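You operate a simulated robot arm through the tools that you are given. There is no shell and no other tool. Be economical: measure what you need, move in short steps, check, and stop when the job is done.

You are at the controls of a simulated two-armed robot. One attempt, no reset.

TASK
Wipe up the spill on the wall worktop surface with the dish cloth and put it back.

The check looks at the end state, three seconds after you hand in, the way a careful person would. Anything else that was tipped, shoved, dropped, spilled or broken makes it a failure. Flat cloth is picked up by pressing the open fingertips on it (5 to 10 N) and closing them slowly along it; thin cloth reads only 2 to 8 mm in the jaws.

THE ROBOT
Two 7-joint arms with two-finger parallel grippers on one trunk, on a base that drives. Base frame: it is fixed to the floor where the robot stands at the start and does not move with it; the origin is under the middle of the robot, x ahead of it, y to its left, z up; the surface under the hand at the start is at about z = 0.91. Lengths are in m, angles in degrees, forces in N, time in s.
The left shoulder is at the start at [0.07, 0.163, 1.17], the right one opposite. With the tool pointing down near the work surface each hand reaches from about 0.4 to 0.88 m from the robot's upright axis, wherever it stands, measured 20 degrees to its own side. Payload 3.43 kg a hand.
The tool frame of a hand sits at the grasp point between the pads (the TCP): z along the fingers, y along the line on which they close. The tips reach 0.034 m beyond it. The gripper opens to 0.128 m. The fingers are 0.024 m wide and 0.012 m thick; the gripper's body (0.048 by 0.13 m) begins 0.096 m behind the TCP.
Orientation is that of the tool frame in the base frame, as a unit quaternion [w, x, y, z]. With the fingers straight down and closing along the base's y, the tool's x points along the base's -x, its y along +y and its z along -z.

THE INTERFACE
- The arms move only by the tool arm_command. It takes "left_series", "right_series" or both (then of equal length, played together; a hand with none holds still); each is a list that holds one entry, the list of rows, each a list of 7 numbers: the shift along the tool's x, y, z in m, then the turn, a rotation vector about the tool's x, y, z in degrees, then the closure, from 0 (fully open) to 1 (shut). In form: [[[dx, dy, dz, rx, ry, rz, gripper], ...]]. A call has 1 to 8 rows; each row shifts and turns the commanded pose from where the row before left it, along the tool's axes as they then stand. Each row takes 0.2 s and may step no farther than 0.05 m and 8.6 degrees from the row before; otherwise, or with a gripper value out of range, the whole call is refused. Where a pose cannot be reached the arm comes as near as it can. A force on the tool above 40 N (or 10 N above the force at the start of the call, whichever is more), or a blocked arm, ends the call early, and 0.2 s more pass. Each finger travels about 0.153 m/s and halts on what it meets, pressing with about 44 N; the grip force reading is that of the motor and also rises with nothing between the fingers. The clock runs only during rows and for 0.2 s after the last one: add rows that do not move to give the fingers time. It gives the time, the measured TCP pose, the force on the tool (base axes), the opening and the grip force at its end, in the units of the frame above (readings bear some noise), with the torque about the TCP (base axes, N m) and any sound that the robot's microphone picked up.
- Cameras (640 x 400 px; columns grow to the right, rows downward): "scene" is now at [0.1291, 0.0314, 1.3902]; the picture's right is [0.34, -0.94, 0.00], its down [-0.61, -0.22, -0.76] and it looks along [0.71, 0.26, -0.65] (base axes); focal length 272 px, centre (320, 200). "left" rides on the left gripper at [0.076, 0.011, -0.16] in its tool frame; the picture's right is [-0.15, 0.99, 0.00], its down [-0.88, -0.13, -0.46] and it looks along [-0.45, -0.07, 0.89] (tool axes); focal length 234 px, centre (320, 200). "right" rides on the right gripper at [0.076, -0.011, -0.16] in its tool frame; the picture's right is [0.15, 0.99, 0.00], its down [-0.88, 0.13, -0.46] and it looks along [-0.45, 0.07, 0.89] (tool axes); focal length 234 px, centre (320, 200).
- grab_frame(camera): a new picture of that camera. The clock stands still meanwhile.
- lift_body(by): slides the trunk up (or, below 0, down) by that many m; the arms and the scene camera ride with it, the base frame stays. It gives what a move gives, with no picture.
- base_move(legs): drives the robot by 1 to 6 legs, each [ahead, left, turn to the left] in m, m and degrees, along the robot's own axes; the way and the turn of a leg run together, so that a leg with both is an arc; at most 1.5 m and 180 degrees a leg. The arms and the cameras ride along, it lands a little off, and it stops where it bumps. It gives what a move gives.
- head_to(pan, tilt): turns the head with the scene camera to pan (to the left, within 86 degrees either way) and tilt (down, from -29 to 69), counted from straight ahead of the robot. It gives what a move gives.
- point_at(camera, pixels): for up to 12 pixels [column, row] of the newest picture of that camera ("zoom" is the newest enlarged one), the place [x, y, z] in the base frame of the surface seen there, good to about 0.002 m. The clock stands still meanwhile.
- inspect(camera, box): a new picture of the part [left, top, right, bottom] of that camera's present view, enlarged. The clock stands still meanwhile.
- close_job(): hands the job in; it is judged then, once.

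Keep the steps short. Do not move on a guess: measure, check each grasp and each placing, and mend mistakes. In all there are 80 turns and 62 pictures (those below and enlarged ones count). Leave the grippers open and the arms clear of the work at the hand-in unless told otherwise, and finish with a single line.

The tools are called after "Call:" as name(argument=value, ...) on one line, values as JSON. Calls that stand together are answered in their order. arm_command: Moves the arms, as the interface text tells. Its arguments: {"type":"object","properties":{"left_series":{"type":"array","items":{"type":"array","items":{"type":"array","items":{"type":"number"}}}},"right_series":{"type":"array","items":{"type":"array","items":{"type":"array","items":{"type":"number"}}}}},"required":[]} The other tools are called the same way: lift_body (by) slides the trunk up or down; base_move (legs) drives the base; head_to (pan, tilt) turns the head that bears the scene camera; grab_frame (camera) takes a picture; point_at (camera, pixels) gives the place of the surface under pixels of a picture; inspect (camera, box) takes an enlarged picture of a part of a camera's view; close_job () hands the job in.

At the start:

```text
time_s: 0.0
left_position: [0.524, 0.4964, 1.1785]
left_tcp_rot: [0.0, -0.001, 1.0, -0.001]
left_contact_force: [-0.2, -0.2, -0.3]
left_wrist_torque: [-0.02, 0.02, 0.0]
left_gripper_width: 0.1278
left_grip_force: 0.1
right_position: [0.5866, -0.0524, 1.1204]
right_tcp_rot: [-0.001, 0.0, 1.0, 0.001]
right_contact_force: [-0.1, -0.2, -0.5]
right_wrist_torque: [0.0, 0.01, -0.01]
right_gripper_width: 0.128
right_grip_force: 0.0
trunk travel left (down, up): [-0.65, 0.29]
robot x, y, heading: [-0.0018, -0.0006, 0.0]
head pan, tilt: [19.9, 40.5]
```

scene: 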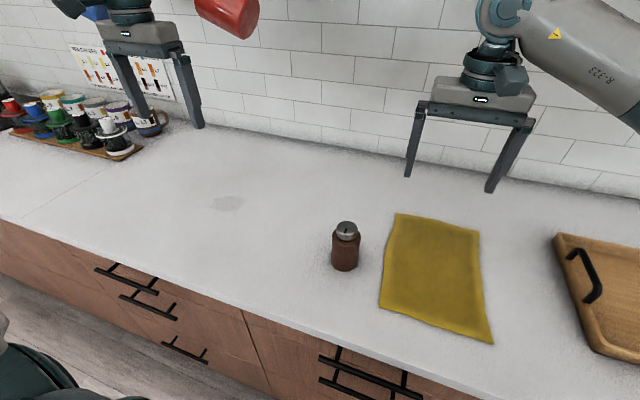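
right: 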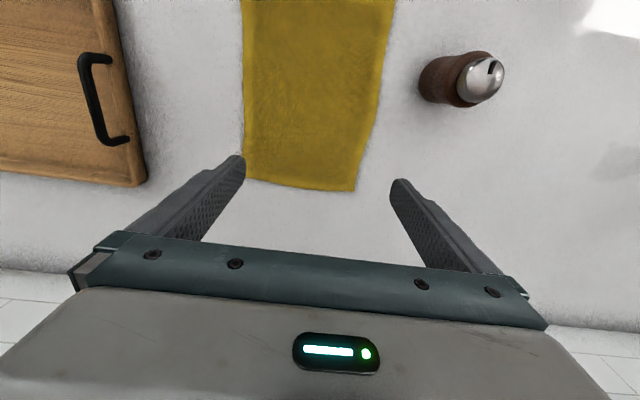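
left: 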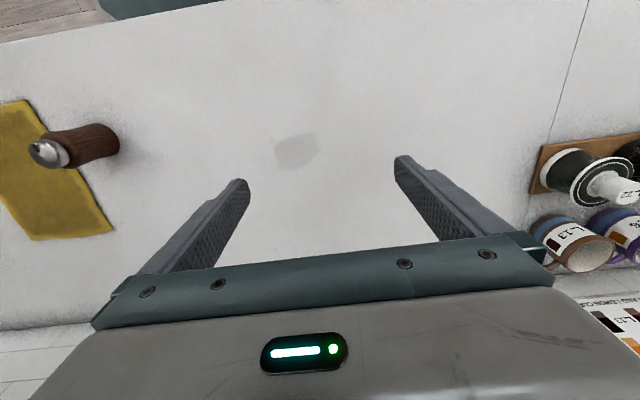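

I see the yellow cloth (corners near (397,213), (480,232), (493,343), (380,306)), a bottle at (345,245) and a faint spill near (226,203). I'll measure them and zoom in on the spill.

Call:
point_at(camera="scene", pixels=[[398, 215], [478, 233], [490, 341], [382, 304], [435, 270], [345, 228], [343, 268], [226, 203], [210, 203], [243, 203], [228, 195], [226, 211]])

Call:
inspect(camera="scene", box=[140, 150, 300, 250])

Call:
inspect(camera="scene", box=[320, 190, 520, 350])

```text
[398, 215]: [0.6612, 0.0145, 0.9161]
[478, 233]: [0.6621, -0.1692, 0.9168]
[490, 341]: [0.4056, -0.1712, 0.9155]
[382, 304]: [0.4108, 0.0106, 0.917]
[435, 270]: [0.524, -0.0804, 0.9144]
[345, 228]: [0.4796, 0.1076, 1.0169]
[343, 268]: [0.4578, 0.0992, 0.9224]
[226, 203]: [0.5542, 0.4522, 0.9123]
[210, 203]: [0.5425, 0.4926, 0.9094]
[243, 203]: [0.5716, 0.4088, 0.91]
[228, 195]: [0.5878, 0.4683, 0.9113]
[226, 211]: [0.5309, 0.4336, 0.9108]
```

```text
4.00 times, centred on (220, 200) of scene
```

zoom: 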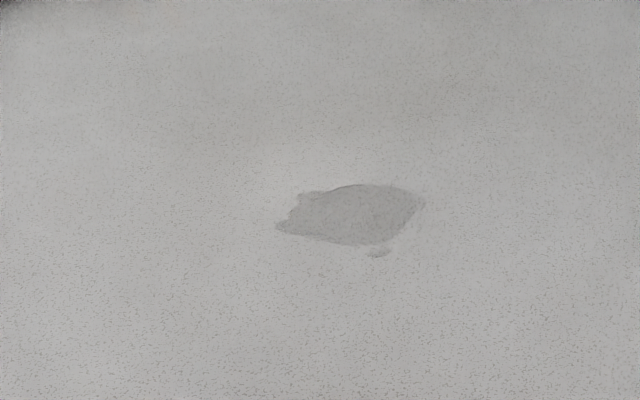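

```text
2.50 times, centred on (420, 270) of scene
```

zoom: 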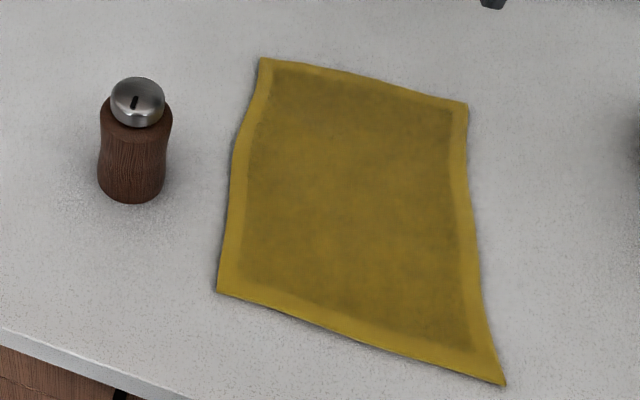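

The cloth is at x 0.41–0.66, y −0.17–0.01, and the spill is about 8 cm across around (0.555, 0.45). The bottle stands at (0.47, 0.105) with its top near 1.03. Next I'll measure the red object, the wall, the rack and the board to get clearances.

Call:
point_at(camera="scene", pixels=[[235, 20], [225, 5], [300, 90], [450, 150], [152, 118], [110, 130], [120, 150], [590, 280], [570, 240], [205, 10], [560, 60]])

Call:
head_to(pan=20, tilt=15)

Call:
grab_frame(camera="scene")

```text
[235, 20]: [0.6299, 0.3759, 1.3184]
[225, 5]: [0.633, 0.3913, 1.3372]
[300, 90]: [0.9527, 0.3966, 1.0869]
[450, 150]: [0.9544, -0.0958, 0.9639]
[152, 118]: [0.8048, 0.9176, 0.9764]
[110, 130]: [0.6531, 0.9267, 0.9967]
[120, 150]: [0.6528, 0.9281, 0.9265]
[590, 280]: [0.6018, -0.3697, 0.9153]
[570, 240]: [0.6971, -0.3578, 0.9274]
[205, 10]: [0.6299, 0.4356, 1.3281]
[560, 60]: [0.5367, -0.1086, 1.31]
```

```text
time_s: 0.9
left_position: [0.5244, 0.4967, 1.1785]
left_tcp_rot: [0.0, 0.0, 1.0, 0.0]
left_contact_force: [-1.0, 0.5, 0.3]
left_wrist_torque: [0.03, 0.01, -0.01]
left_gripper_width: 0.1281
left_grip_force: 0.1
right_position: [0.5872, -0.053, 1.1207]
right_tcp_rot: [0.0, 0.0, 1.0, 0.0]
right_contact_force: [0.7, 0.0, -0.7]
right_wrist_torque: [0.0, -0.03, -0.03]
right_gripper_width: 0.128
right_grip_force: 0.1
trunk travel left (down, up): [-0.65, 0.29]
robot x, y, heading: [-0.0001, -0.0009, -0.1]
head pan, tilt: [20.0, 15.0]
```

```text
56 pictures are left
```

scene: 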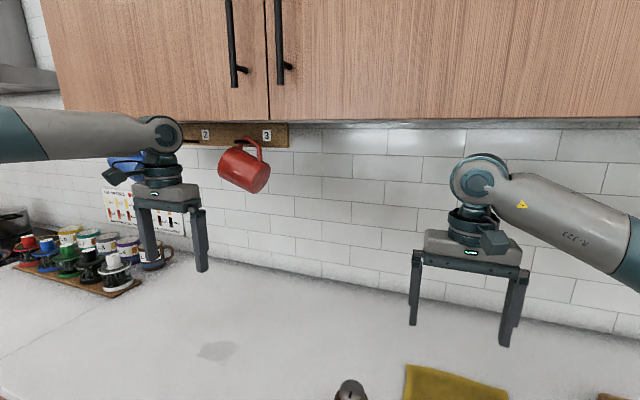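

There are mugs hanging under the cabinet, a red one and a blue one behind the left wrist. I'll measure both, and the cabinet's lower edge.

Call:
point_at(camera="scene", pixels=[[225, 165], [245, 175], [262, 180], [235, 190], [120, 165], [110, 172], [330, 120], [200, 110], [245, 145], [185, 190], [166, 160], [500, 120]])

Call:
inspect(camera="scene", box=[80, 100, 300, 290])

```text
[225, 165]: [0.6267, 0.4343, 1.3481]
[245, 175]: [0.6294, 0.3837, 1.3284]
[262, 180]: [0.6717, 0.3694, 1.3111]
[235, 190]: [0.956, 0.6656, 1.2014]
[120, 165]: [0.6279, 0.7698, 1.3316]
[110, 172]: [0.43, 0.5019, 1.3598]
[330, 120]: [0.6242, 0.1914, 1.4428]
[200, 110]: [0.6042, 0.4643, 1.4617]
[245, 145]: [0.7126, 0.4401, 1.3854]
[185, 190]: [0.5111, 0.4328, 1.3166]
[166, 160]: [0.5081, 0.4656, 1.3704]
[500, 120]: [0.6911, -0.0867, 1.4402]
```

```text
2.11 times, centred on (190, 195) of scene
```

zoom: 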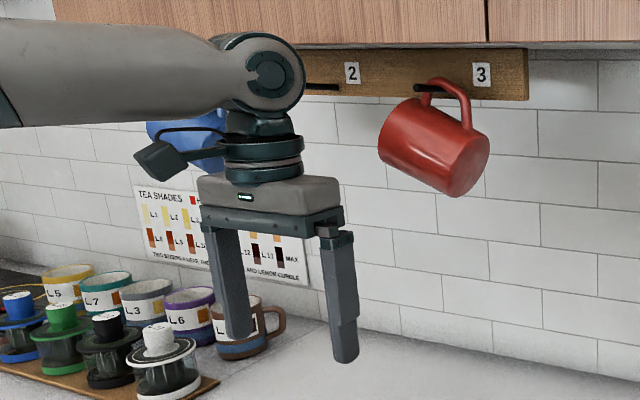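

The red mug's front is at x≈0.627, with its bottom near z 1.27. The cabinet bottom is at z≈1.44. I plan to use the left hand and shift the base right, so both hands stay in easy reach and the right hand leaves the cloth area. Before driving I'll look at what is on the right.

Call:
head_to(pan=-30, tilt=25)

Call:
grab_frame(camera="scene")

```text
time_s: 2.1
left_position: [0.5257, 0.495, 1.1779]
left_tcp_rot: [0.0, -0.001, 1.0, 0.0]
left_contact_force: [0.4, 0.0, -0.3]
left_wrist_torque: [0.02, -0.01, 0.0]
left_gripper_width: 0.1278
left_grip_force: 0.0
right_position: [0.5876, -0.0525, 1.121]
right_tcp_rot: [-0.001, 0.0, 1.0, 0.0]
right_contact_force: [-0.2, 0.4, 1.0]
right_wrist_torque: [0.0, 0.02, 0.01]
right_gripper_width: 0.128
right_grip_force: 0.0
trunk travel left (down, up): [-0.65, 0.29]
robot x, y, heading: [0.0011, -0.0027, -0.1]
head pan, tilt: [-30.0, 25.0]
```

```text
54 pictures are left
```

scene: 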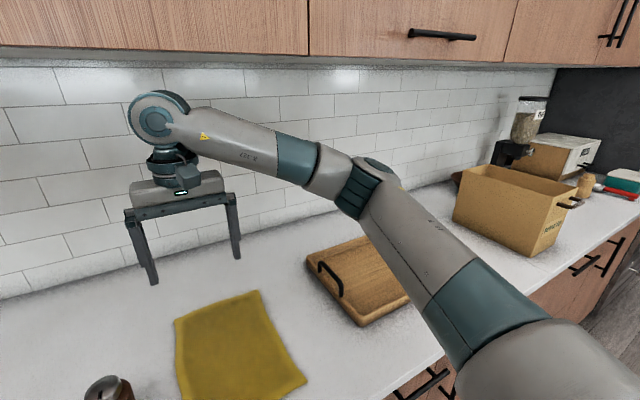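

A bin stands on the right. I'll measure the bin and the right arm's elbow to get the clearance for driving right.

Call:
point_at(camera="scene", pixels=[[458, 195], [475, 168], [530, 255], [545, 200], [410, 230], [455, 270], [500, 310], [365, 175], [310, 265], [335, 285], [150, 98], [166, 200]])

```text
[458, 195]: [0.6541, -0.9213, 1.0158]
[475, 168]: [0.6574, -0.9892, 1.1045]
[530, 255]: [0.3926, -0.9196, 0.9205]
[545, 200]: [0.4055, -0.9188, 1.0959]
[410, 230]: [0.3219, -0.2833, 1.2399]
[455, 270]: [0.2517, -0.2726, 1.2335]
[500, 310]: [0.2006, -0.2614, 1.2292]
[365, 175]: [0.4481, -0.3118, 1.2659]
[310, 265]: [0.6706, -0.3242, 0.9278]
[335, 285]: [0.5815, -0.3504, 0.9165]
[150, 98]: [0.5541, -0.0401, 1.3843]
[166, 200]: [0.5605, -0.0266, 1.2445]
```

The elbow is at y≈−0.33 and the bin at −0.92, so a 0.25 m drive right is safe.

Call:
base_move(legs=[[0, -0.25, 0]])

Call:
head_to(pan=10, tilt=40)

Call:
grab_frame(camera="scene")

```text
time_s: 3.9
left_position: [0.5217, 0.2466, 1.1772]
left_tcp_rot: [-0.001, -0.004, 1.0, 0.0]
left_contact_force: [0.1, 0.1, -0.7]
left_wrist_torque: [0.01, 0.01, 0.02]
left_gripper_width: 0.1279
left_grip_force: 0.1
right_position: [0.5877, -0.3021, 1.1196]
right_tcp_rot: [-0.001, -0.003, 1.0, 0.0]
right_contact_force: [-0.5, -0.4, 0.4]
right_wrist_torque: [-0.02, 0.0, -0.01]
right_gripper_width: 0.128
right_grip_force: 0.1
trunk travel left (down, up): [-0.65, 0.29]
robot x, y, heading: [0.003, -0.2573, 0.2]
head pan, tilt: [-30.0, 25.0]
```

```text
time_s: 5.0
left_position: [0.5223, 0.246, 1.1782]
left_tcp_rot: [0.0, -0.004, 1.0, 0.001]
left_contact_force: [-0.8, 0.3, 0.1]
left_wrist_torque: [0.01, -0.02, 0.04]
left_gripper_width: 0.1282
left_grip_force: 0.1
right_position: [0.5868, -0.3025, 1.12]
right_tcp_rot: [0.0, -0.003, 1.0, 0.0]
right_contact_force: [0.3, -0.7, -0.4]
right_wrist_torque: [-0.01, -0.02, -0.01]
right_gripper_width: 0.128
right_grip_force: 0.0
trunk travel left (down, up): [-0.65, 0.29]
robot x, y, heading: [-0.0036, -0.2527, 0.3]
head pan, tilt: [10.0, 40.0]
```

```text
53 pictures are left
```

scene: 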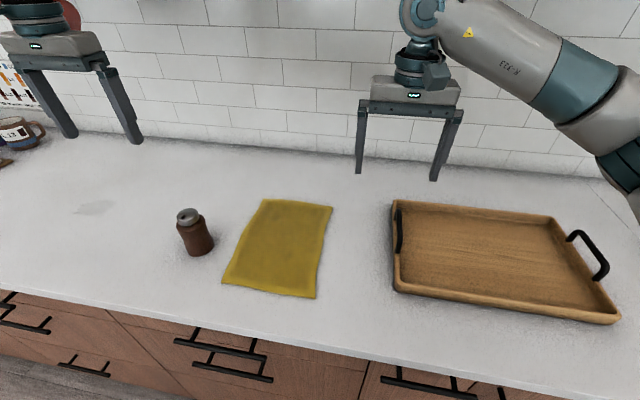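

The left hand is at (0.522, 0.246, 1.178). I'll move it over the cloth's far edge at (0.62, −0.08), passing above the bottle before going lower.

Call:
arm_command(left_series=[[[0, -0.045, 0, 0, 0, 0, 0], [0, -0.045, 0, 0, 0, 0, 0], [-0.01, -0.045, 0, 0, 0, 0, 0], [-0.015, -0.045, 0, 0, 0, 0, 0], [-0.02, -0.045, 0.015, 0, 0, 0, 0], [-0.02, -0.045, 0.03, 0, 0, 0, 0.3], [-0.02, -0.045, 0.03, 0, 0, 0, 0.5], [-0.02, -0.01, 0.03, 0, 0, 0, 0.6]]])

Call:
grab_frame(camera="left")

```text
refused: row 5 steps farther than a row can; nothing moved
```

```text
52 pictures are left
```

left: 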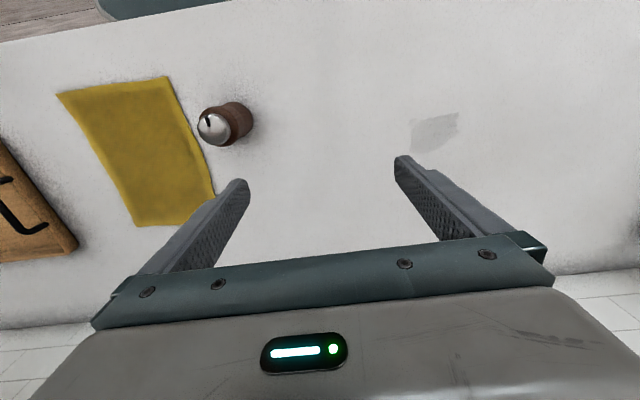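

The call was refused because one row's step was too long, so I'll use smaller steps.

Call:
arm_command(left_series=[[[0, -0.045, 0, 0, 0, 0, 0], [0, -0.045, 0, 0, 0, 0, 0], [-0.01, -0.045, 0, 0, 0, 0, 0], [-0.015, -0.045, 0, 0, 0, 0, 0], [-0.02, -0.045, 0.0, 0, 0, 0, 0], [-0.02, -0.04, 0.02, 0, 0, 0, 0.3], [-0.02, -0.04, 0.02, 0, 0, 0, 0.5], [-0.015, -0.02, 0.03, 0, 0, 0, 0.6]]])

Call:
grab_frame(camera="left")

Call:
grab_frame(camera="scene")

```text
time_s: 6.8
left_position: [0.6192, -0.0712, 1.1033]
left_tcp_rot: [-0.001, -0.004, 1.0, -0.001]
left_contact_force: [0.4, -0.3, 0.5]
left_wrist_torque: [0.0, 0.01, 0.0]
left_gripper_width: 0.0514
left_grip_force: 0.1
left hand out of reach, approached as far as the arm can: row 8
right_position: [0.588, -0.3013, 1.1202]
right_tcp_rot: [-0.001, -0.004, 1.0, 0.0]
right_contact_force: [0.1, 0.0, 0.2]
right_wrist_torque: [-0.02, 0.02, -0.02]
right_gripper_width: 0.1279
right_grip_force: 0.1
trunk travel left (down, up): [-0.65, 0.29]
robot x, y, heading: [0.0035, -0.2532, 0.3]
head pan, tilt: [10.0, 40.0]
```

```text
51 pictures are left
```

left: 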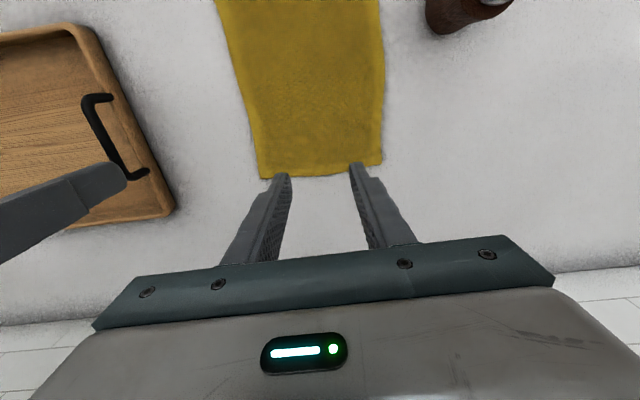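

```text
50 pictures are left
```

scene: 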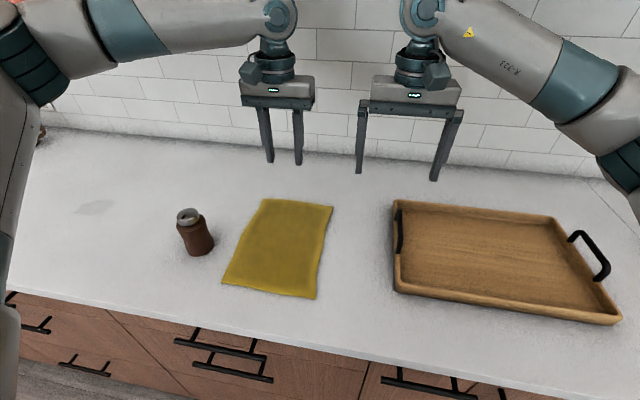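

The hand is at (0.619, −0.071, 1.103) with a 51 mm opening, centred over the cloth's far edge. I'll descend in short steps.

Call:
arm_command(left_series=[[[0, -0.005, 0.03, 0, 0, 0, 0.6], [0, 0, 0.03, 0, 0, 0, 0.6], [0, 0, 0.03, 0, 0, 0, 0.6], [0, 0, 0.03, 0, 0, 0, 0.6], [0, 0, 0.015, 0, 0, 0, 0.6]]])

Call:
grab_frame(camera="left")

```text
time_s: 8.0
left_position: [0.6095, -0.063, 0.9767]
left_tcp_rot: [0.001, -0.004, 1.0, 0.0]
left_contact_force: [-0.4, 0.0, -0.4]
left_wrist_torque: [-0.01, 0.04, 0.0]
left_gripper_width: 0.0511
left_grip_force: 0.1
left hand out of reach, approached as far as the arm can: row 2, 3, 4, 5
right_position: [0.5862, -0.3022, 1.1203]
right_tcp_rot: [0.001, -0.003, 1.0, 0.0]
right_contact_force: [0.0, -0.5, 1.0]
right_wrist_torque: [-0.01, -0.01, 0.04]
right_gripper_width: 0.1281
right_grip_force: 0.1
trunk travel left (down, up): [-0.65, 0.29]
robot x, y, heading: [0.0023, -0.2525, 0.1]
head pan, tilt: [10.0, 40.0]
```

```text
49 pictures are left
```

left: 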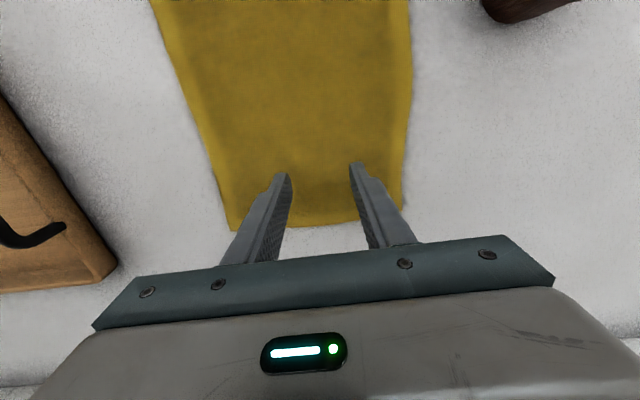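

The hand stops about 2 cm short, at (0.61, −0.063, 0.977). That spot is still fine, about 5 cm inside the far edge. I'll bring the command back toward the reachable side, descend further and watch the force.

Call:
arm_command(left_series=[[[0.012, 0.02, 0, 0, 0, 0, 0.6], [0, 0, 0.006, 0, 0, 0, 0.6], [0, 0, 0.006, 0, 0, 0, 0.6], [0, 0, 0.004, 0, 0, 0, 0.6]]])

```text
time_s: 9.0
left_position: [0.5973, -0.0423, 0.9589]
left_tcp_rot: [0.0, -0.004, 1.0, -0.001]
left_contact_force: [-0.5, 0.7, -1.3]
left_wrist_torque: [-0.02, 0.01, -0.02]
left_gripper_width: 0.0511
left_grip_force: 0.0
right_position: [0.5868, -0.3018, 1.1214]
right_tcp_rot: [0.0, -0.004, 1.0, 0.0]
right_contact_force: [0.2, -0.7, -0.7]
right_wrist_torque: [0.02, 0.0, 0.0]
right_gripper_width: 0.1282
right_grip_force: 0.2
trunk travel left (down, up): [-0.65, 0.29]
robot x, y, heading: [-0.0034, -0.255, 0.0]
head pan, tilt: [10.0, 40.0]
```

At (0.597, −0.042, 0.959) everything is reachable. A 4 cm base shift to the right will centre the hand on the cloth. Then I'll move 2.5 cm toward the far edge.

Call:
base_move(legs=[[0, -0.04, 0]])

Call:
arm_command(left_series=[[[-0.015, 0, 0, 0, 0, 0, 0.6], [-0.015, 0, 0, 0, 0, 0, 0.6]]])

Call:
grab_frame(camera="left")

```text
time_s: 9.9
left_position: [0.5984, -0.0779, 0.9597]
left_tcp_rot: [0.0, -0.005, 1.0, -0.001]
left_contact_force: [-0.3, 0.6, 0.1]
left_wrist_torque: [-0.06, 0.03, -0.02]
left_gripper_width: 0.0509
left_grip_force: 0.0
right_position: [0.5856, -0.3363, 1.1203]
right_tcp_rot: [0.0, -0.004, 1.0, -0.001]
right_contact_force: [-0.2, 0.9, 0.3]
right_wrist_torque: [-0.02, -0.02, 0.01]
right_gripper_width: 0.128
right_grip_force: 0.1
trunk travel left (down, up): [-0.65, 0.29]
robot x, y, heading: [-0.001, -0.2905, 0.6]
head pan, tilt: [10.0, 40.0]
```

```text
time_s: 10.5
left_position: [0.628, -0.0809, 0.9598]
left_tcp_rot: [0.0, -0.004, 1.0, -0.001]
left_contact_force: [-0.1, -0.5, -0.4]
left_wrist_torque: [0.02, 0.03, -0.03]
left_gripper_width: 0.0511
left_grip_force: 0.0
right_position: [0.5868, -0.3398, 1.1204]
right_tcp_rot: [0.0, -0.004, 1.0, 0.0]
right_contact_force: [0.5, 0.7, -0.2]
right_wrist_torque: [0.0, 0.02, -0.05]
right_gripper_width: 0.1281
right_grip_force: 0.1
trunk travel left (down, up): [-0.65, 0.29]
robot x, y, heading: [0.0006, -0.2902, 0.2]
head pan, tilt: [10.0, 40.0]
```

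```text
48 pictures are left
```

left: 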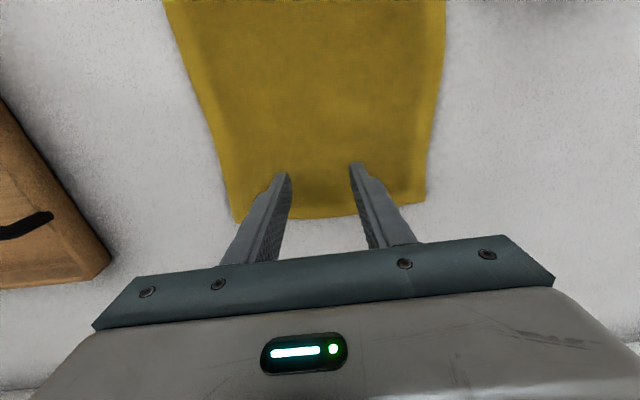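

The hand is centred at (0.628, −0.081), with the tips 3 cm inside the far edge. Now I'll press down gently.

Call:
arm_command(left_series=[[[0, 0, 0.005, 0, 0, 0, 0.6], [0, 0, 0.005, 0, 0, 0, 0.6], [0, 0, 0.002, 0, 0, 0, 0.6], [0, 0, 0.0, 0, 0, 0, 0.6]]])

```text
time_s: 11.5
left_position: [0.6248, -0.0786, 0.949]
left_tcp_rot: [-0.001, -0.005, 1.0, 0.0]
left_contact_force: [-0.8, -0.2, -1.1]
left_wrist_torque: [-0.02, -0.03, 0.0]
left_gripper_width: 0.051
left_grip_force: 0.0
left hand out of reach, approached as far as the arm can: row 2
right_position: [0.5883, -0.3396, 1.1202]
right_tcp_rot: [0.0, -0.004, 1.0, 0.0]
right_contact_force: [0.0, -0.8, 0.1]
right_wrist_torque: [-0.04, 0.02, 0.02]
right_gripper_width: 0.1281
right_grip_force: 0.0
trunk travel left (down, up): [-0.65, 0.29]
robot x, y, heading: [0.0023, -0.2902, 0.3]
head pan, tilt: [10.0, 40.0]
```

There's no contact yet. I'll go down in 2 mm steps.

Call:
arm_command(left_series=[[[0, 0, 0.002, 0, 0, 0, 0.6], [0, 0, 0.002, 0, 0, 0, 0.6], [0, 0, 0, 0, 0, 0, 0.6]]])

```text
time_s: 12.3
left_position: [0.6257, -0.0765, 0.9477]
left_tcp_rot: [0.001, -0.005, 1.0, 0.0]
left_contact_force: [1.6, -1.6, 6.8]
left_wrist_torque: [-0.08, -0.06, -0.01]
left_gripper_width: 0.0513
left_grip_force: 0.0
right_position: [0.5857, -0.34, 1.1199]
right_tcp_rot: [0.0, -0.005, 1.0, 0.0]
right_contact_force: [0.1, -1.0, 0.7]
right_wrist_torque: [-0.02, 0.0, 0.02]
right_gripper_width: 0.1282
right_grip_force: 0.1
trunk travel left (down, up): [-0.65, 0.29]
robot x, y, heading: [0.0016, -0.2909, 0.4]
head pan, tilt: [10.0, 40.0]
```

The force is 6.8 N, which is in the required range. I'll close the fingers slowly.

Call:
arm_command(left_series=[[[0, 0, 0, 0, 0, 0, 0.66], [0, 0, 0, 0, 0, 0, 0.72], [0, 0, 0, 0, 0, 0, 0.78], [0, 0, 0, 0, 0, 0, 0.84], [0, 0, 0, 0, 0, 0, 0.9], [0, 0, 0, 0, 0, 0, 0.95], [0, 0, 0, 0, 0, 0, 1.0], [0, 0, 0, 0, 0, 0, 1.0]]])

Call:
grab_frame(camera="left")

```text
time_s: 14.1
left_position: [0.6241, -0.0758, 0.9467]
left_tcp_rot: [0.001, -0.004, 1.0, -0.001]
left_contact_force: [-0.4, -0.1, 12.4]
left_wrist_torque: [-0.04, 0.01, -0.03]
left_gripper_width: 0.0057
left_grip_force: 39.8
right_position: [0.5876, -0.3411, 1.1201]
right_tcp_rot: [0.001, -0.004, 1.0, -0.001]
right_contact_force: [-0.2, 0.8, -0.3]
right_wrist_torque: [-0.01, 0.01, 0.02]
right_gripper_width: 0.1279
right_grip_force: 0.1
trunk travel left (down, up): [-0.65, 0.29]
robot x, y, heading: [-0.0004, -0.2933, 0.4]
head pan, tilt: [10.0, 40.0]
```

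```text
47 pictures are left
```

left: 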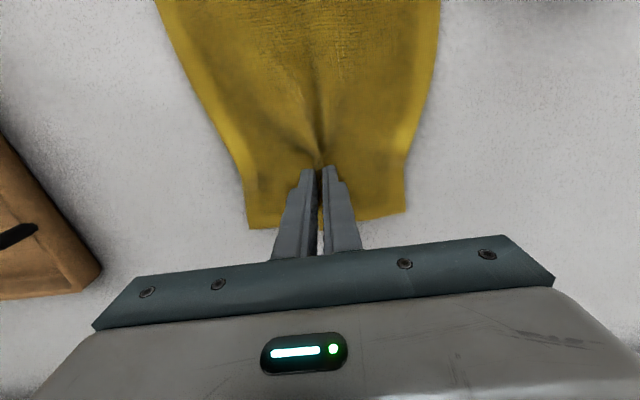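

The cloth is pinched: the jaws read 5.7 mm at 40 N. I'll lift it smoothly.

Call:
arm_command(left_series=[[[0.003, 0, -0.02, 0, 0, 0, 1], [0.003, 0, -0.03, 0, 0, 0, 1], [0.003, 0, -0.035, 0, 0, 0, 1], [0.003, 0, -0.035, 0, 0, 0, 1], [0, 0, -0.035, 0, 0, 0, 1], [0, 0, -0.035, 0, 0, 0, 1], [0, 0, -0.025, 0, 0, 0, 1], [0, 0, 0, 0, 0, 0, 1]]])

Call:
grab_frame(camera="scene")

```text
time_s: 15.9
left_position: [0.6153, -0.0771, 1.1582]
left_tcp_rot: [0.0, -0.005, 1.0, 0.0]
left_contact_force: [0.2, 0.3, -0.6]
left_wrist_torque: [-0.03, 0.01, -0.04]
left_gripper_width: 0.0059
left_grip_force: 40.0
right_position: [0.5874, -0.3394, 1.1186]
right_tcp_rot: [0.0, -0.004, 1.0, 0.0]
right_contact_force: [-0.1, -0.1, 0.4]
right_wrist_torque: [0.0, -0.07, -0.02]
right_gripper_width: 0.1277
right_grip_force: 0.1
trunk travel left (down, up): [-0.65, 0.29]
robot x, y, heading: [0.0003, -0.2928, 0.6]
head pan, tilt: [10.0, 40.0]
```

```text
46 pictures are left
```

scene: 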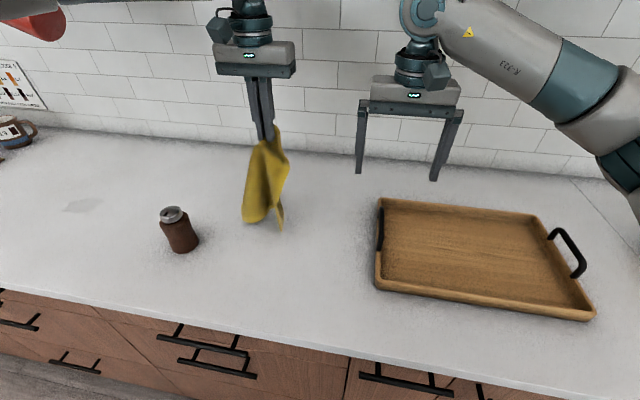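

The cloth hangs freely. I'll drive the base left by 0.25 m, with the cloth passing behind the bottle: cloth at x≈0.6, bottle's back edge at ≈0.51.

Call:
base_move(legs=[[0, 0.27, 0]])

Call:
grab_frame(camera="scene")

```text
time_s: 17.8
left_position: [0.6098, 0.1973, 1.1575]
left_tcp_rot: [0.001, -0.008, 1.0, 0.0]
left_contact_force: [0.5, 0.1, -0.6]
left_wrist_torque: [-0.03, 0.02, -0.02]
left_gripper_width: 0.0057
left_grip_force: 40.3
right_position: [0.5853, -0.0664, 1.119]
right_tcp_rot: [0.0, -0.008, 1.0, 0.0]
right_contact_force: [-0.3, 0.2, 0.2]
right_wrist_torque: [0.0, 0.01, 0.0]
right_gripper_width: 0.1281
right_grip_force: 0.0
trunk travel left (down, up): [-0.65, 0.29]
robot x, y, heading: [0.0019, -0.021, 1.0]
head pan, tilt: [10.0, 40.0]
```

```text
45 pictures are left
```

scene: 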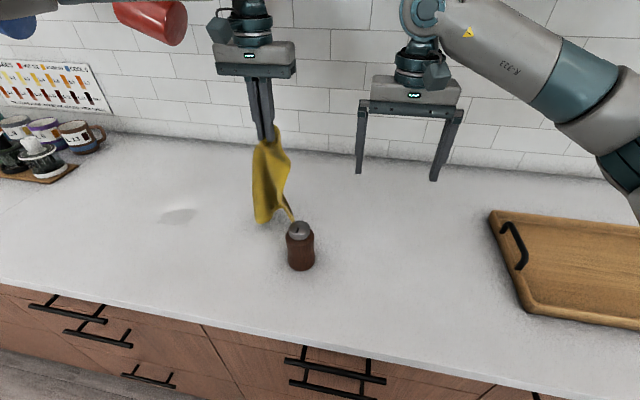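

The cloth passed behind the bottle, which is still upright. I'll move the hand to (0.555, 0.30) and lower it before going under the red mug.

Call:
arm_command(left_series=[[[0.015, 0.015, 0.0, 0, 0, 0, 1], [0.015, 0.015, 0.01, 0, 0, 0, 1], [0.015, 0.02, 0.02, 0, 0, 0, 1], [0.01, 0.02, 0.02, 0, 0, 0, 1], [0, 0.02, 0.02, 0, 0, 0, 1], [0, 0.02, 0.02, 0, 0, 0, 1], [0, 0.02, 0.02, 0, 0, 0, 1]]])

Call:
grab_frame(camera="scene")

Call:
grab_frame(camera="left")

```text
time_s: 19.4
left_position: [0.5524, 0.3269, 1.0469]
left_tcp_rot: [0.001, -0.009, 1.0, 0.0]
left_contact_force: [0.7, -0.1, 0.2]
left_wrist_torque: [0.01, -0.01, -0.02]
left_gripper_width: 0.0058
left_grip_force: 39.9
right_position: [0.5854, -0.0667, 1.1194]
right_tcp_rot: [0.0, -0.008, 1.0, 0.0]
right_contact_force: [0.8, 0.1, -0.8]
right_wrist_torque: [-0.03, 0.01, 0.0]
right_gripper_width: 0.1279
right_grip_force: 0.0
trunk travel left (down, up): [-0.65, 0.29]
robot x, y, heading: [0.0014, -0.0238, 0.8]
head pan, tilt: [10.0, 40.0]
```

```text
44 pictures are left
```

scene: 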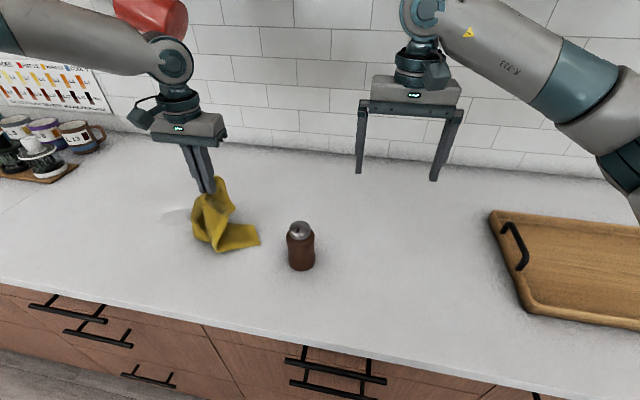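

```text
43 pictures are left
```

left: 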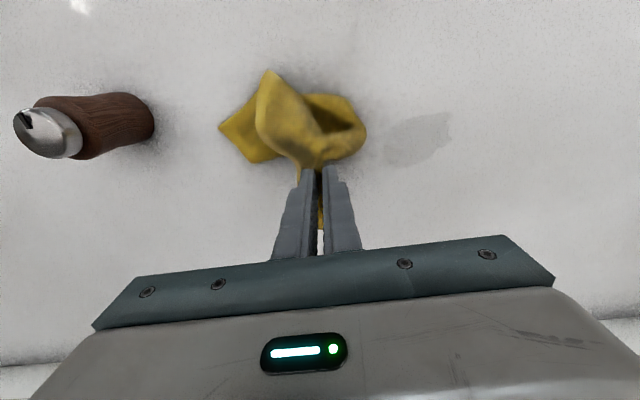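

The cloth's tail rests between the bottle and the spill. I'll measure the spill again from the left camera, then lower and move onto it.

Call:
point_at(camera="left", pixels=[[385, 160], [418, 140], [450, 115], [392, 143], [440, 158]])

Call:
arm_command(left_series=[[[0, 0.005, 0.03, 0, 0, 0, 1], [0, 0.02, 0.02, 0, 0, 0, 1], [0, 0.035, 0.01, 0, 0, 0, 1], [0, 0.035, 0.01, 0, 0, 0, 1], [0, 0.03, 0.01, 0, 0, 0, 1]]])

Call:
grab_frame(camera="left")

```text
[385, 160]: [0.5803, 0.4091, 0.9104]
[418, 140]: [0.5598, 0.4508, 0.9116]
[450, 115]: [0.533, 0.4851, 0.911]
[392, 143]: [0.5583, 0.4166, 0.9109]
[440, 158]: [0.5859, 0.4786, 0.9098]
```

```text
time_s: 20.6
left_position: [0.5496, 0.4515, 0.9675]
left_tcp_rot: [0.0, -0.008, 1.0, 0.0]
left_contact_force: [-0.3, -0.4, 0.4]
left_wrist_torque: [0.01, 0.0, -0.05]
left_gripper_width: 0.0054
left_grip_force: 40.2
right_position: [0.5838, -0.0652, 1.1199]
right_tcp_rot: [0.001, -0.008, 1.0, -0.001]
right_contact_force: [0.4, -0.7, 0.1]
right_wrist_torque: [-0.01, -0.01, 0.01]
right_gripper_width: 0.1281
right_grip_force: 0.1
trunk travel left (down, up): [-0.65, 0.29]
robot x, y, heading: [0.0012, -0.0242, 0.7]
head pan, tilt: [10.0, 40.0]
```

```text
42 pictures are left
```

left: 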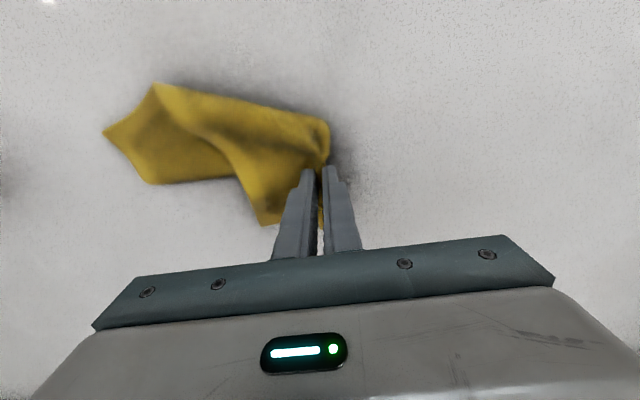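

The cloth is on the spill with the TCP at z 0.9675. I'll press to first contact.

Call:
arm_command(left_series=[[[0, 0.02, 0.008, 0, 0, 0, 1], [0, 0.02, 0.006, 0, 0, 0, 1], [0, 0, 0.003, 0, 0, 0, 1], [0, 0, 0, 0, 0, 0, 1]]])

Call:
grab_frame(camera="left")

```text
time_s: 21.6
left_position: [0.5478, 0.4908, 0.9499]
left_tcp_rot: [0.001, -0.009, 1.0, 0.0]
left_contact_force: [-0.1, 1.3, 9.5]
left_wrist_torque: [-0.05, 0.05, 0.01]
left_gripper_width: 0.006
left_grip_force: 40.3
right_position: [0.5838, -0.0654, 1.1215]
right_tcp_rot: [0.001, -0.008, 1.0, 0.0]
right_contact_force: [0.4, 0.1, 0.3]
right_wrist_torque: [0.0, -0.01, 0.0]
right_gripper_width: 0.1282
right_grip_force: 0.0
trunk travel left (down, up): [-0.65, 0.29]
robot x, y, heading: [-0.0024, -0.0234, 0.8]
head pan, tilt: [10.0, 40.0]
```

```text
41 pictures are left
```

left: 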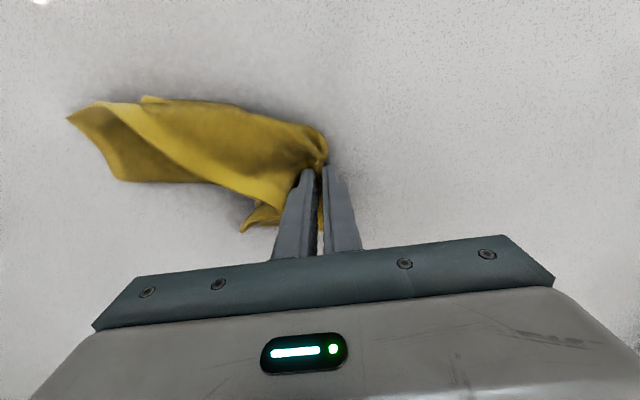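

The contact force is 9.5 N. I'll sweep over the spill area in a zigzag, x 0.525–0.60 and y 0.39–0.50.

Call:
arm_command(left_series=[[[0.012, 0.005, 0, 0, 0, 0, 1], [0.012, 0.005, 0, 0, 0, 0, 1], [0, -0.03, 0, 0, 0, 0, 1], [0, -0.03, 0, 0, 0, 0, 1], [0, -0.03, 0, 0, 0, 0, 1], [0, -0.02, 0, 0, 0, 0, 1], [-0.02, 0, 0, 0, 0, 0, 1], [0, 0.03, 0, 0, 0, 0, 1]]])

Call:
arm_command(left_series=[[[0, 0.03, 0, 0, 0, 0, 1], [0, 0.03, 0, 0, 0, 0, 1], [0, 0.02, 0, 0, 0, 0, 1], [-0.02, 0, 0, 0, 0, 0, 1], [0, -0.03, 0, 0, 0, 0, 1], [0, -0.03, 0, 0, 0, 0, 1], [0, -0.03, 0, 0, 0, 0, 1], [0, -0.02, 0, 0, 0, 0, 1]]])

Call:
arm_command(left_series=[[[-0.018, 0, 0, 0, 0, 0, 1], [0, 0.03, 0, 0, 0, 0, 1], [0, 0.03, 0, 0, 0, 0, 1], [0, 0.03, 0, 0, 0, 0, 1], [0, 0.02, 0, 0, 0, 0, 1], [-0.015, 0, 0, 0, 0, 0, 1], [0, -0.035, 0, 0, 0, 0, 1], [0, -0.035, 0, 0, 0, 0, 1]]])

Call:
grab_frame(camera="left")

Call:
grab_frame(camera="scene")

```text
time_s: 23.4
left_position: [0.5446, 0.4241, 0.9506]
left_tcp_rot: [0.0, -0.009, 1.0, -0.001]
left_contact_force: [1.3, -2.5, 8.1]
left_wrist_torque: [-0.13, -0.1, -0.01]
left_gripper_width: 0.0059
left_grip_force: 39.6
right_position: [0.5846, -0.0667, 1.1204]
right_tcp_rot: [0.001, -0.008, 1.0, 0.0]
right_contact_force: [-0.7, -0.1, 0.4]
right_wrist_torque: [-0.05, 0.01, -0.02]
right_gripper_width: 0.1283
right_grip_force: 0.1
trunk travel left (down, up): [-0.65, 0.29]
robot x, y, heading: [-0.0014, -0.0196, 1.0]
head pan, tilt: [10.0, 40.0]
```

```text
time_s: 25.2
left_position: [0.5676, 0.3904, 0.9504]
left_tcp_rot: [0.0, -0.009, 1.0, 0.002]
left_contact_force: [-0.9, 3.0, 9.2]
left_wrist_torque: [0.07, -0.01, -0.03]
left_gripper_width: 0.0061
left_grip_force: 39.7
right_position: [0.5839, -0.0669, 1.1202]
right_tcp_rot: [0.0, -0.008, 1.0, 0.0]
right_contact_force: [-0.3, 0.4, -0.9]
right_wrist_torque: [0.0, -0.01, 0.02]
right_gripper_width: 0.1281
right_grip_force: 0.0
trunk travel left (down, up): [-0.65, 0.29]
robot x, y, heading: [-0.0034, -0.0216, 1.5]
head pan, tilt: [10.0, 40.0]
```

```text
time_s: 27.0
left_position: [0.5982, 0.4321, 0.9508]
left_tcp_rot: [0.0, -0.009, 1.0, 0.001]
left_contact_force: [-0.3, 1.2, 4.2]
left_wrist_torque: [0.02, 0.03, -0.06]
left_gripper_width: 0.0058
left_grip_force: 39.9
right_position: [0.5856, -0.0675, 1.1198]
right_tcp_rot: [0.0, -0.009, 1.0, 0.001]
right_contact_force: [-0.3, -0.1, -0.9]
right_wrist_torque: [0.0, 0.02, 0.01]
right_gripper_width: 0.1279
right_grip_force: 0.3
trunk travel left (down, up): [-0.65, 0.29]
robot x, y, heading: [-0.0035, -0.025, 1.1]
head pan, tilt: [10.0, 40.0]
```

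```text
40 pictures are left
```

left: 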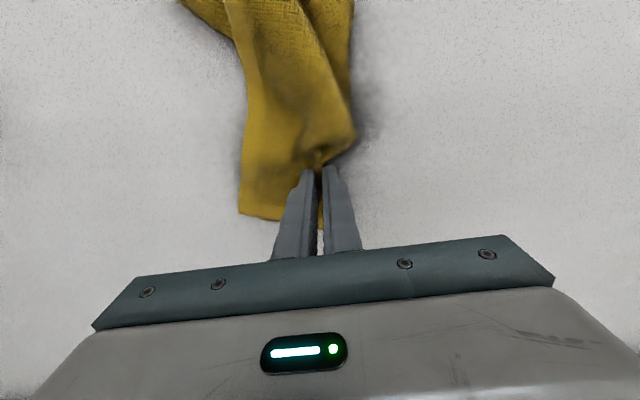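

```text
39 pictures are left
```

scene: 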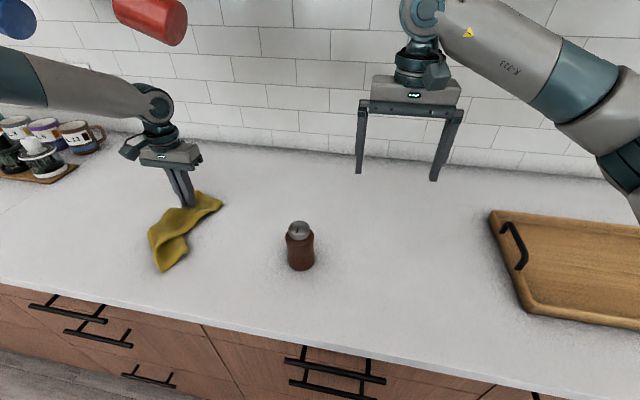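

I've swept the whole area. I'll lift a little, move back toward y≈0.29 clear of the mug, then raise and check the counter.

Call:
arm_command(left_series=[[[0.02, 0, -0.01, 0, 0, 0, 1], [0.015, -0.03, -0.015, 0, 0, 0, 1], [0, -0.04, -0.02, 0, 0, 0, 1], [0, -0.04, -0.02, 0, 0, 0, 1], [-0.02, -0.03, -0.03, 0, 0, 0, 1], [-0.02, -0.02, -0.04, 0, 0, 0, 1], [0, -0.01, -0.04, 0, 0, 0, 1], [0, 0, -0.04, 0, 0, 0, 1]]])

Call:
head_to(pan=28, tilt=40)

Call:
grab_frame(camera="scene")

Call:
grab_frame(camera="left")

```text
time_s: 28.8
left_position: [0.6047, 0.259, 1.1661]
left_tcp_rot: [-0.001, -0.007, 1.0, 0.001]
left_contact_force: [0.7, 0.3, 0.2]
left_wrist_torque: [0.0, -0.03, -0.04]
left_gripper_width: 0.0061
left_grip_force: 39.6
right_position: [0.5845, -0.065, 1.1193]
right_tcp_rot: [0.001, -0.009, 1.0, 0.0]
right_contact_force: [0.4, -0.9, 0.8]
right_wrist_torque: [-0.01, 0.01, -0.02]
right_gripper_width: 0.1278
right_grip_force: 0.0
trunk travel left (down, up): [-0.65, 0.29]
robot x, y, heading: [-0.0024, -0.0263, 0.7]
head pan, tilt: [10.0, 40.0]
```

```text
time_s: 29.6
left_position: [0.6057, 0.2611, 1.1653]
left_tcp_rot: [-0.001, -0.008, 1.0, 0.0]
left_contact_force: [0.0, -0.2, 0.2]
left_wrist_torque: [-0.04, -0.03, -0.05]
left_gripper_width: 0.006
left_grip_force: 39.8
right_position: [0.5854, -0.066, 1.1201]
right_tcp_rot: [-0.001, -0.008, 1.0, 0.0]
right_contact_force: [-0.3, 0.8, -0.4]
right_wrist_torque: [0.01, -0.03, -0.01]
right_gripper_width: 0.128
right_grip_force: 0.1
trunk travel left (down, up): [-0.65, 0.29]
robot x, y, heading: [-0.0004, -0.0196, 0.8]
head pan, tilt: [28.0, 40.0]
```

```text
38 pictures are left
```

scene: 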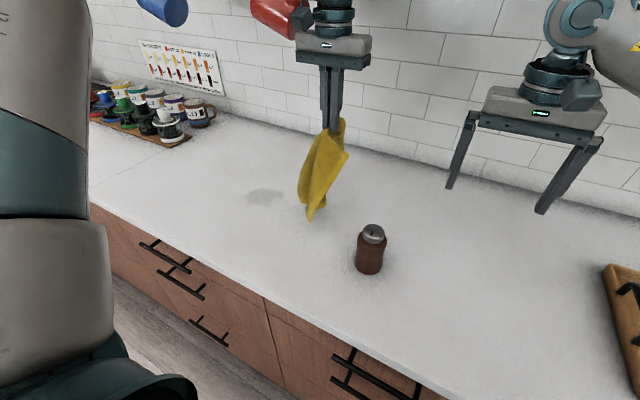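

```text
37 pictures are left
```

left: 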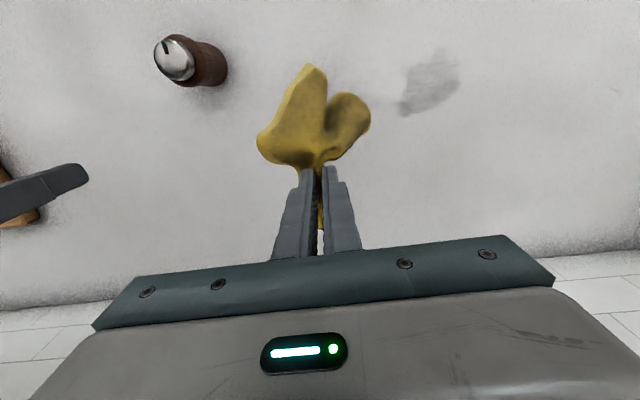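

A mark is still there, so I'll zoom in and measure it.

Call:
inspect(camera="scene", box=[220, 165, 316, 225])

Call:
inspect(camera="left", box=[370, 40, 498, 120])

Call:
point_at(camera="left", pixels=[[405, 108], [430, 85], [455, 60], [408, 75], [455, 85], [430, 105]])

```text
6.67 times, centred on (268, 195) of scene
```

zoom: 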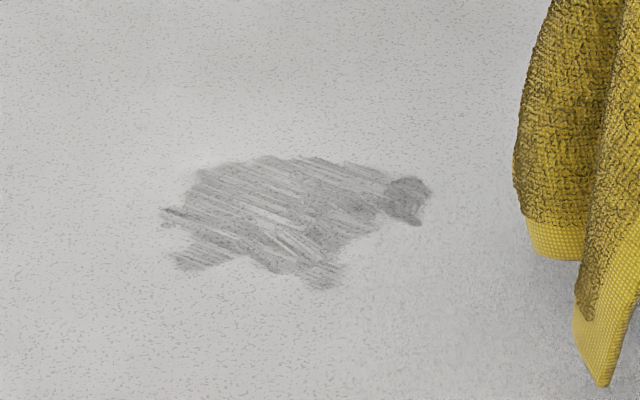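

```text
5.00 times, centred on (434, 80) of left
```

zoom: 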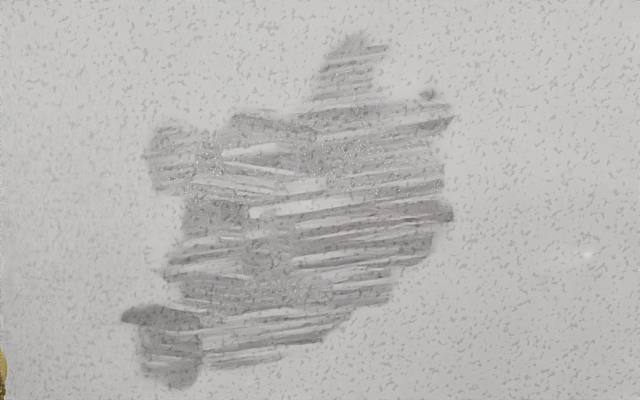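

```text
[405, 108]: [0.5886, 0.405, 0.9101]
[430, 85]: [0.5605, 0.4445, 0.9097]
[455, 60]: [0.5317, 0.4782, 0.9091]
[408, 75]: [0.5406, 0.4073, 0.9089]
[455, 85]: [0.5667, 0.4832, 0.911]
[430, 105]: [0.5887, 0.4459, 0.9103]
```

The spill is thinning, but streaks remain: each pass only takes part of it. I'll go back and make more passes with finer spacing and more pressure.

Call:
arm_command(left_series=[[[0.02, 0.015, 0.03, 0, 0, 0, 1], [0.02, 0.015, 0.035, 0, 0, 0, 1], [0.02, 0.02, 0.035, 0, 0, 0, 1], [0.01, 0.02, 0.035, 0, 0, 0, 1], [0.005, 0.025, 0.035, 0, 0, 0, 1], [0, 0.035, 0.025, 0, 0, 0, 1], [0, 0.0, 0.015, 0, 0, 0, 1], [0, 0.0, 0.005, 0, 0, 0, 1]]])

```text
time_s: 31.4
left_position: [0.5325, 0.3891, 0.9578]
left_tcp_rot: [0.008, -0.008, 1.0, 0.001]
left_contact_force: [-7.4, -1.8, 31.2]
left_wrist_torque: [-0.33, 0.06, -0.07]
left_gripper_width: 0.0055
left_grip_force: 40.3
right_position: [0.5813, -0.0662, 1.1229]
right_tcp_rot: [0.002, -0.009, 1.0, 0.001]
right_contact_force: [-0.9, 0.7, 0.3]
right_wrist_torque: [-0.02, 0.02, -0.01]
right_gripper_width: 0.1278
right_grip_force: 0.0
trunk travel left (down, up): [-0.65, 0.29]
robot x, y, heading: [-0.0019, -0.0221, 0.7]
head pan, tilt: [28.0, 40.0]
stopped in row 8 (left hand): the force on the tool passed its limit at 43 N (the readings are from after the stop); the commanded pose is now the measured one
```

The contact came higher, at z 0.958, so the cloth is bunched under the tips. That gives a good pad. I'll ease up 3 mm and sweep.

Call:
arm_command(left_series=[[[0, 0.0, -0.002, 0, 0, 0, 1], [0, 0.035, -0.001, 0, 0, 0, 1], [0, 0.035, -0.001, 0, 0, 0, 1], [0, 0.035, -0.001, 0, 0, 0, 1], [-0.01, 0, 0, 0, 0, 0, 1], [0, -0.035, 0, 0, 0, 0, 1], [0, -0.035, 0, 0, 0, 0, 1], [0, -0.035, 0, 0, 0, 0, 1]]])

Call:
grab_frame(camera="left")

```text
time_s: 33.2
left_position: [0.5417, 0.3929, 0.9589]
left_tcp_rot: [0.006, -0.008, 1.0, 0.002]
left_contact_force: [-0.1, 4.8, 21.4]
left_wrist_torque: [0.01, -0.19, 0.02]
left_gripper_width: 0.0056
left_grip_force: 40.2
right_position: [0.584, -0.0673, 1.122]
right_tcp_rot: [0.001, -0.009, 1.0, 0.001]
right_contact_force: [-0.5, 0.0, -0.2]
right_wrist_torque: [-0.01, 0.01, -0.01]
right_gripper_width: 0.128
right_grip_force: 0.1
trunk travel left (down, up): [-0.65, 0.29]
robot x, y, heading: [-0.004, -0.024, 1.1]
head pan, tilt: [28.0, 40.0]
```

```text
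34 pictures are left
```

left: 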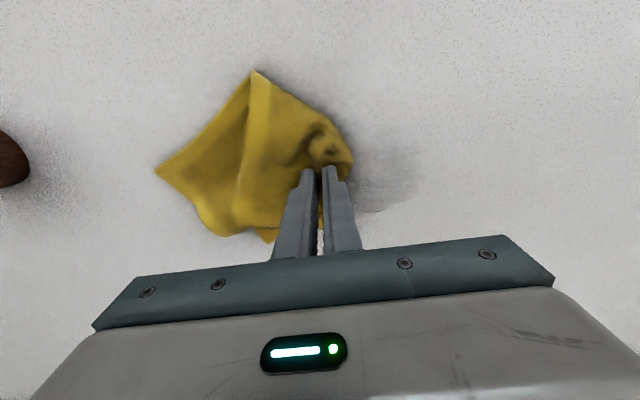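

The near part already looks cleaner, at about 21 N. I'll keep sweeping toward larger x in 1 cm steps.

Call:
arm_command(left_series=[[[-0.01, 0, 0, 0, 0, 0, 1], [0, 0.035, 0, 0, 0, 0, 1], [0, 0.035, 0, 0, 0, 0, 1], [0, 0.035, 0, 0, 0, 0, 1], [-0.01, 0, 0, 0, 0, 0, 1], [0, -0.035, 0, 0, 0, 0, 1], [0, -0.035, 0, 0, 0, 0, 1], [0, -0.035, 0, 0, 0, 0, 1]]])

Call:
arm_command(left_series=[[[-0.01, 0, 0, 0, 0, 0, 1], [0, 0.035, 0, 0, 0, 0, 1], [0, 0.035, 0, 0, 0, 0, 1], [0, 0.035, 0, 0, 0, 0, 1], [-0.01, 0, 0, 0, 0, 0, 1], [0, -0.035, 0, 0, 0, 0, 1], [0, -0.035, 0, 0, 0, 0, 1], [0, -0.035, 0, 0, 0, 0, 1]]])

Call:
arm_command(left_series=[[[-0.01, 0, 0, 0, 0, 0, 1], [0, 0.035, 0, 0, 0, 0, 1], [0, 0.035, 0, 0, 0, 0, 1], [0, 0.035, 0, 0, 0, 0, 1], [-0.01, 0, 0, 0, 0, 0, 1], [0, -0.035, 0, 0, 0, 0, 1], [0, -0.035, 0, 0, 0, 0, 1], [0, -0.035, 0, 0, 0, 0, 1]]])

Call:
grab_frame(camera="left")

```text
time_s: 35.0
left_position: [0.5664, 0.3899, 0.9588]
left_tcp_rot: [0.006, -0.008, 1.0, 0.002]
left_contact_force: [-1.5, 4.4, 13.6]
left_wrist_torque: [0.01, -0.06, -0.01]
left_gripper_width: 0.0057
left_grip_force: 40.0
right_position: [0.5848, -0.068, 1.1198]
right_tcp_rot: [0.0, -0.009, 1.0, 0.001]
right_contact_force: [0.2, 0.0, 0.6]
right_wrist_torque: [0.02, 0.01, 0.04]
right_gripper_width: 0.1278
right_grip_force: 0.1
trunk travel left (down, up): [-0.65, 0.29]
robot x, y, heading: [-0.0048, -0.023, 0.7]
head pan, tilt: [28.0, 40.0]
```

```text
time_s: 36.8
left_position: [0.5823, 0.3931, 0.9583]
left_tcp_rot: [0.005, -0.01, 1.0, 0.002]
left_contact_force: [-0.5, 6.4, 22.8]
left_wrist_torque: [0.02, -0.22, 0.01]
left_gripper_width: 0.0058
left_grip_force: 40.3
right_position: [0.5839, -0.0673, 1.1208]
right_tcp_rot: [0.001, -0.008, 1.0, 0.0]
right_contact_force: [0.3, -0.2, 0.6]
right_wrist_torque: [0.01, -0.01, -0.03]
right_gripper_width: 0.1279
right_grip_force: 0.1
trunk travel left (down, up): [-0.65, 0.29]
robot x, y, heading: [-0.0034, -0.0248, 1.0]
head pan, tilt: [28.0, 40.0]
```

```text
time_s: 38.6
left_position: [0.6016, 0.3902, 0.9607]
left_tcp_rot: [0.005, -0.008, 1.0, 0.001]
left_contact_force: [0.6, 2.5, 11.1]
left_wrist_torque: [0.0, -0.09, 0.0]
left_gripper_width: 0.0057
left_grip_force: 40.1
right_position: [0.5844, -0.0678, 1.1207]
right_tcp_rot: [0.001, -0.008, 1.0, 0.001]
right_contact_force: [-0.3, 0.5, -0.3]
right_wrist_torque: [0.02, 0.0, 0.0]
right_gripper_width: 0.1279
right_grip_force: 0.1
trunk travel left (down, up): [-0.65, 0.29]
robot x, y, heading: [-0.0019, -0.0189, 0.6]
head pan, tilt: [28.0, 40.0]
```

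```text
33 pictures are left
```

left: 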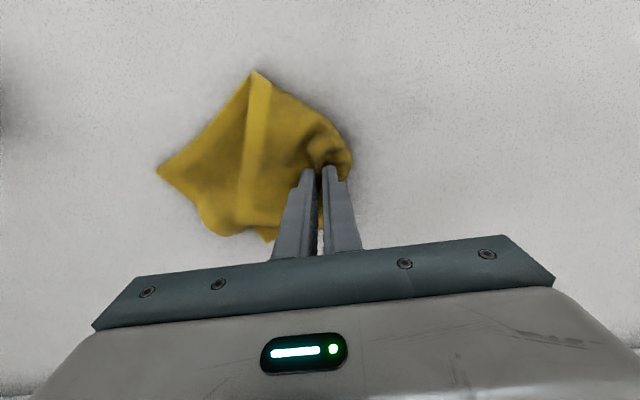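

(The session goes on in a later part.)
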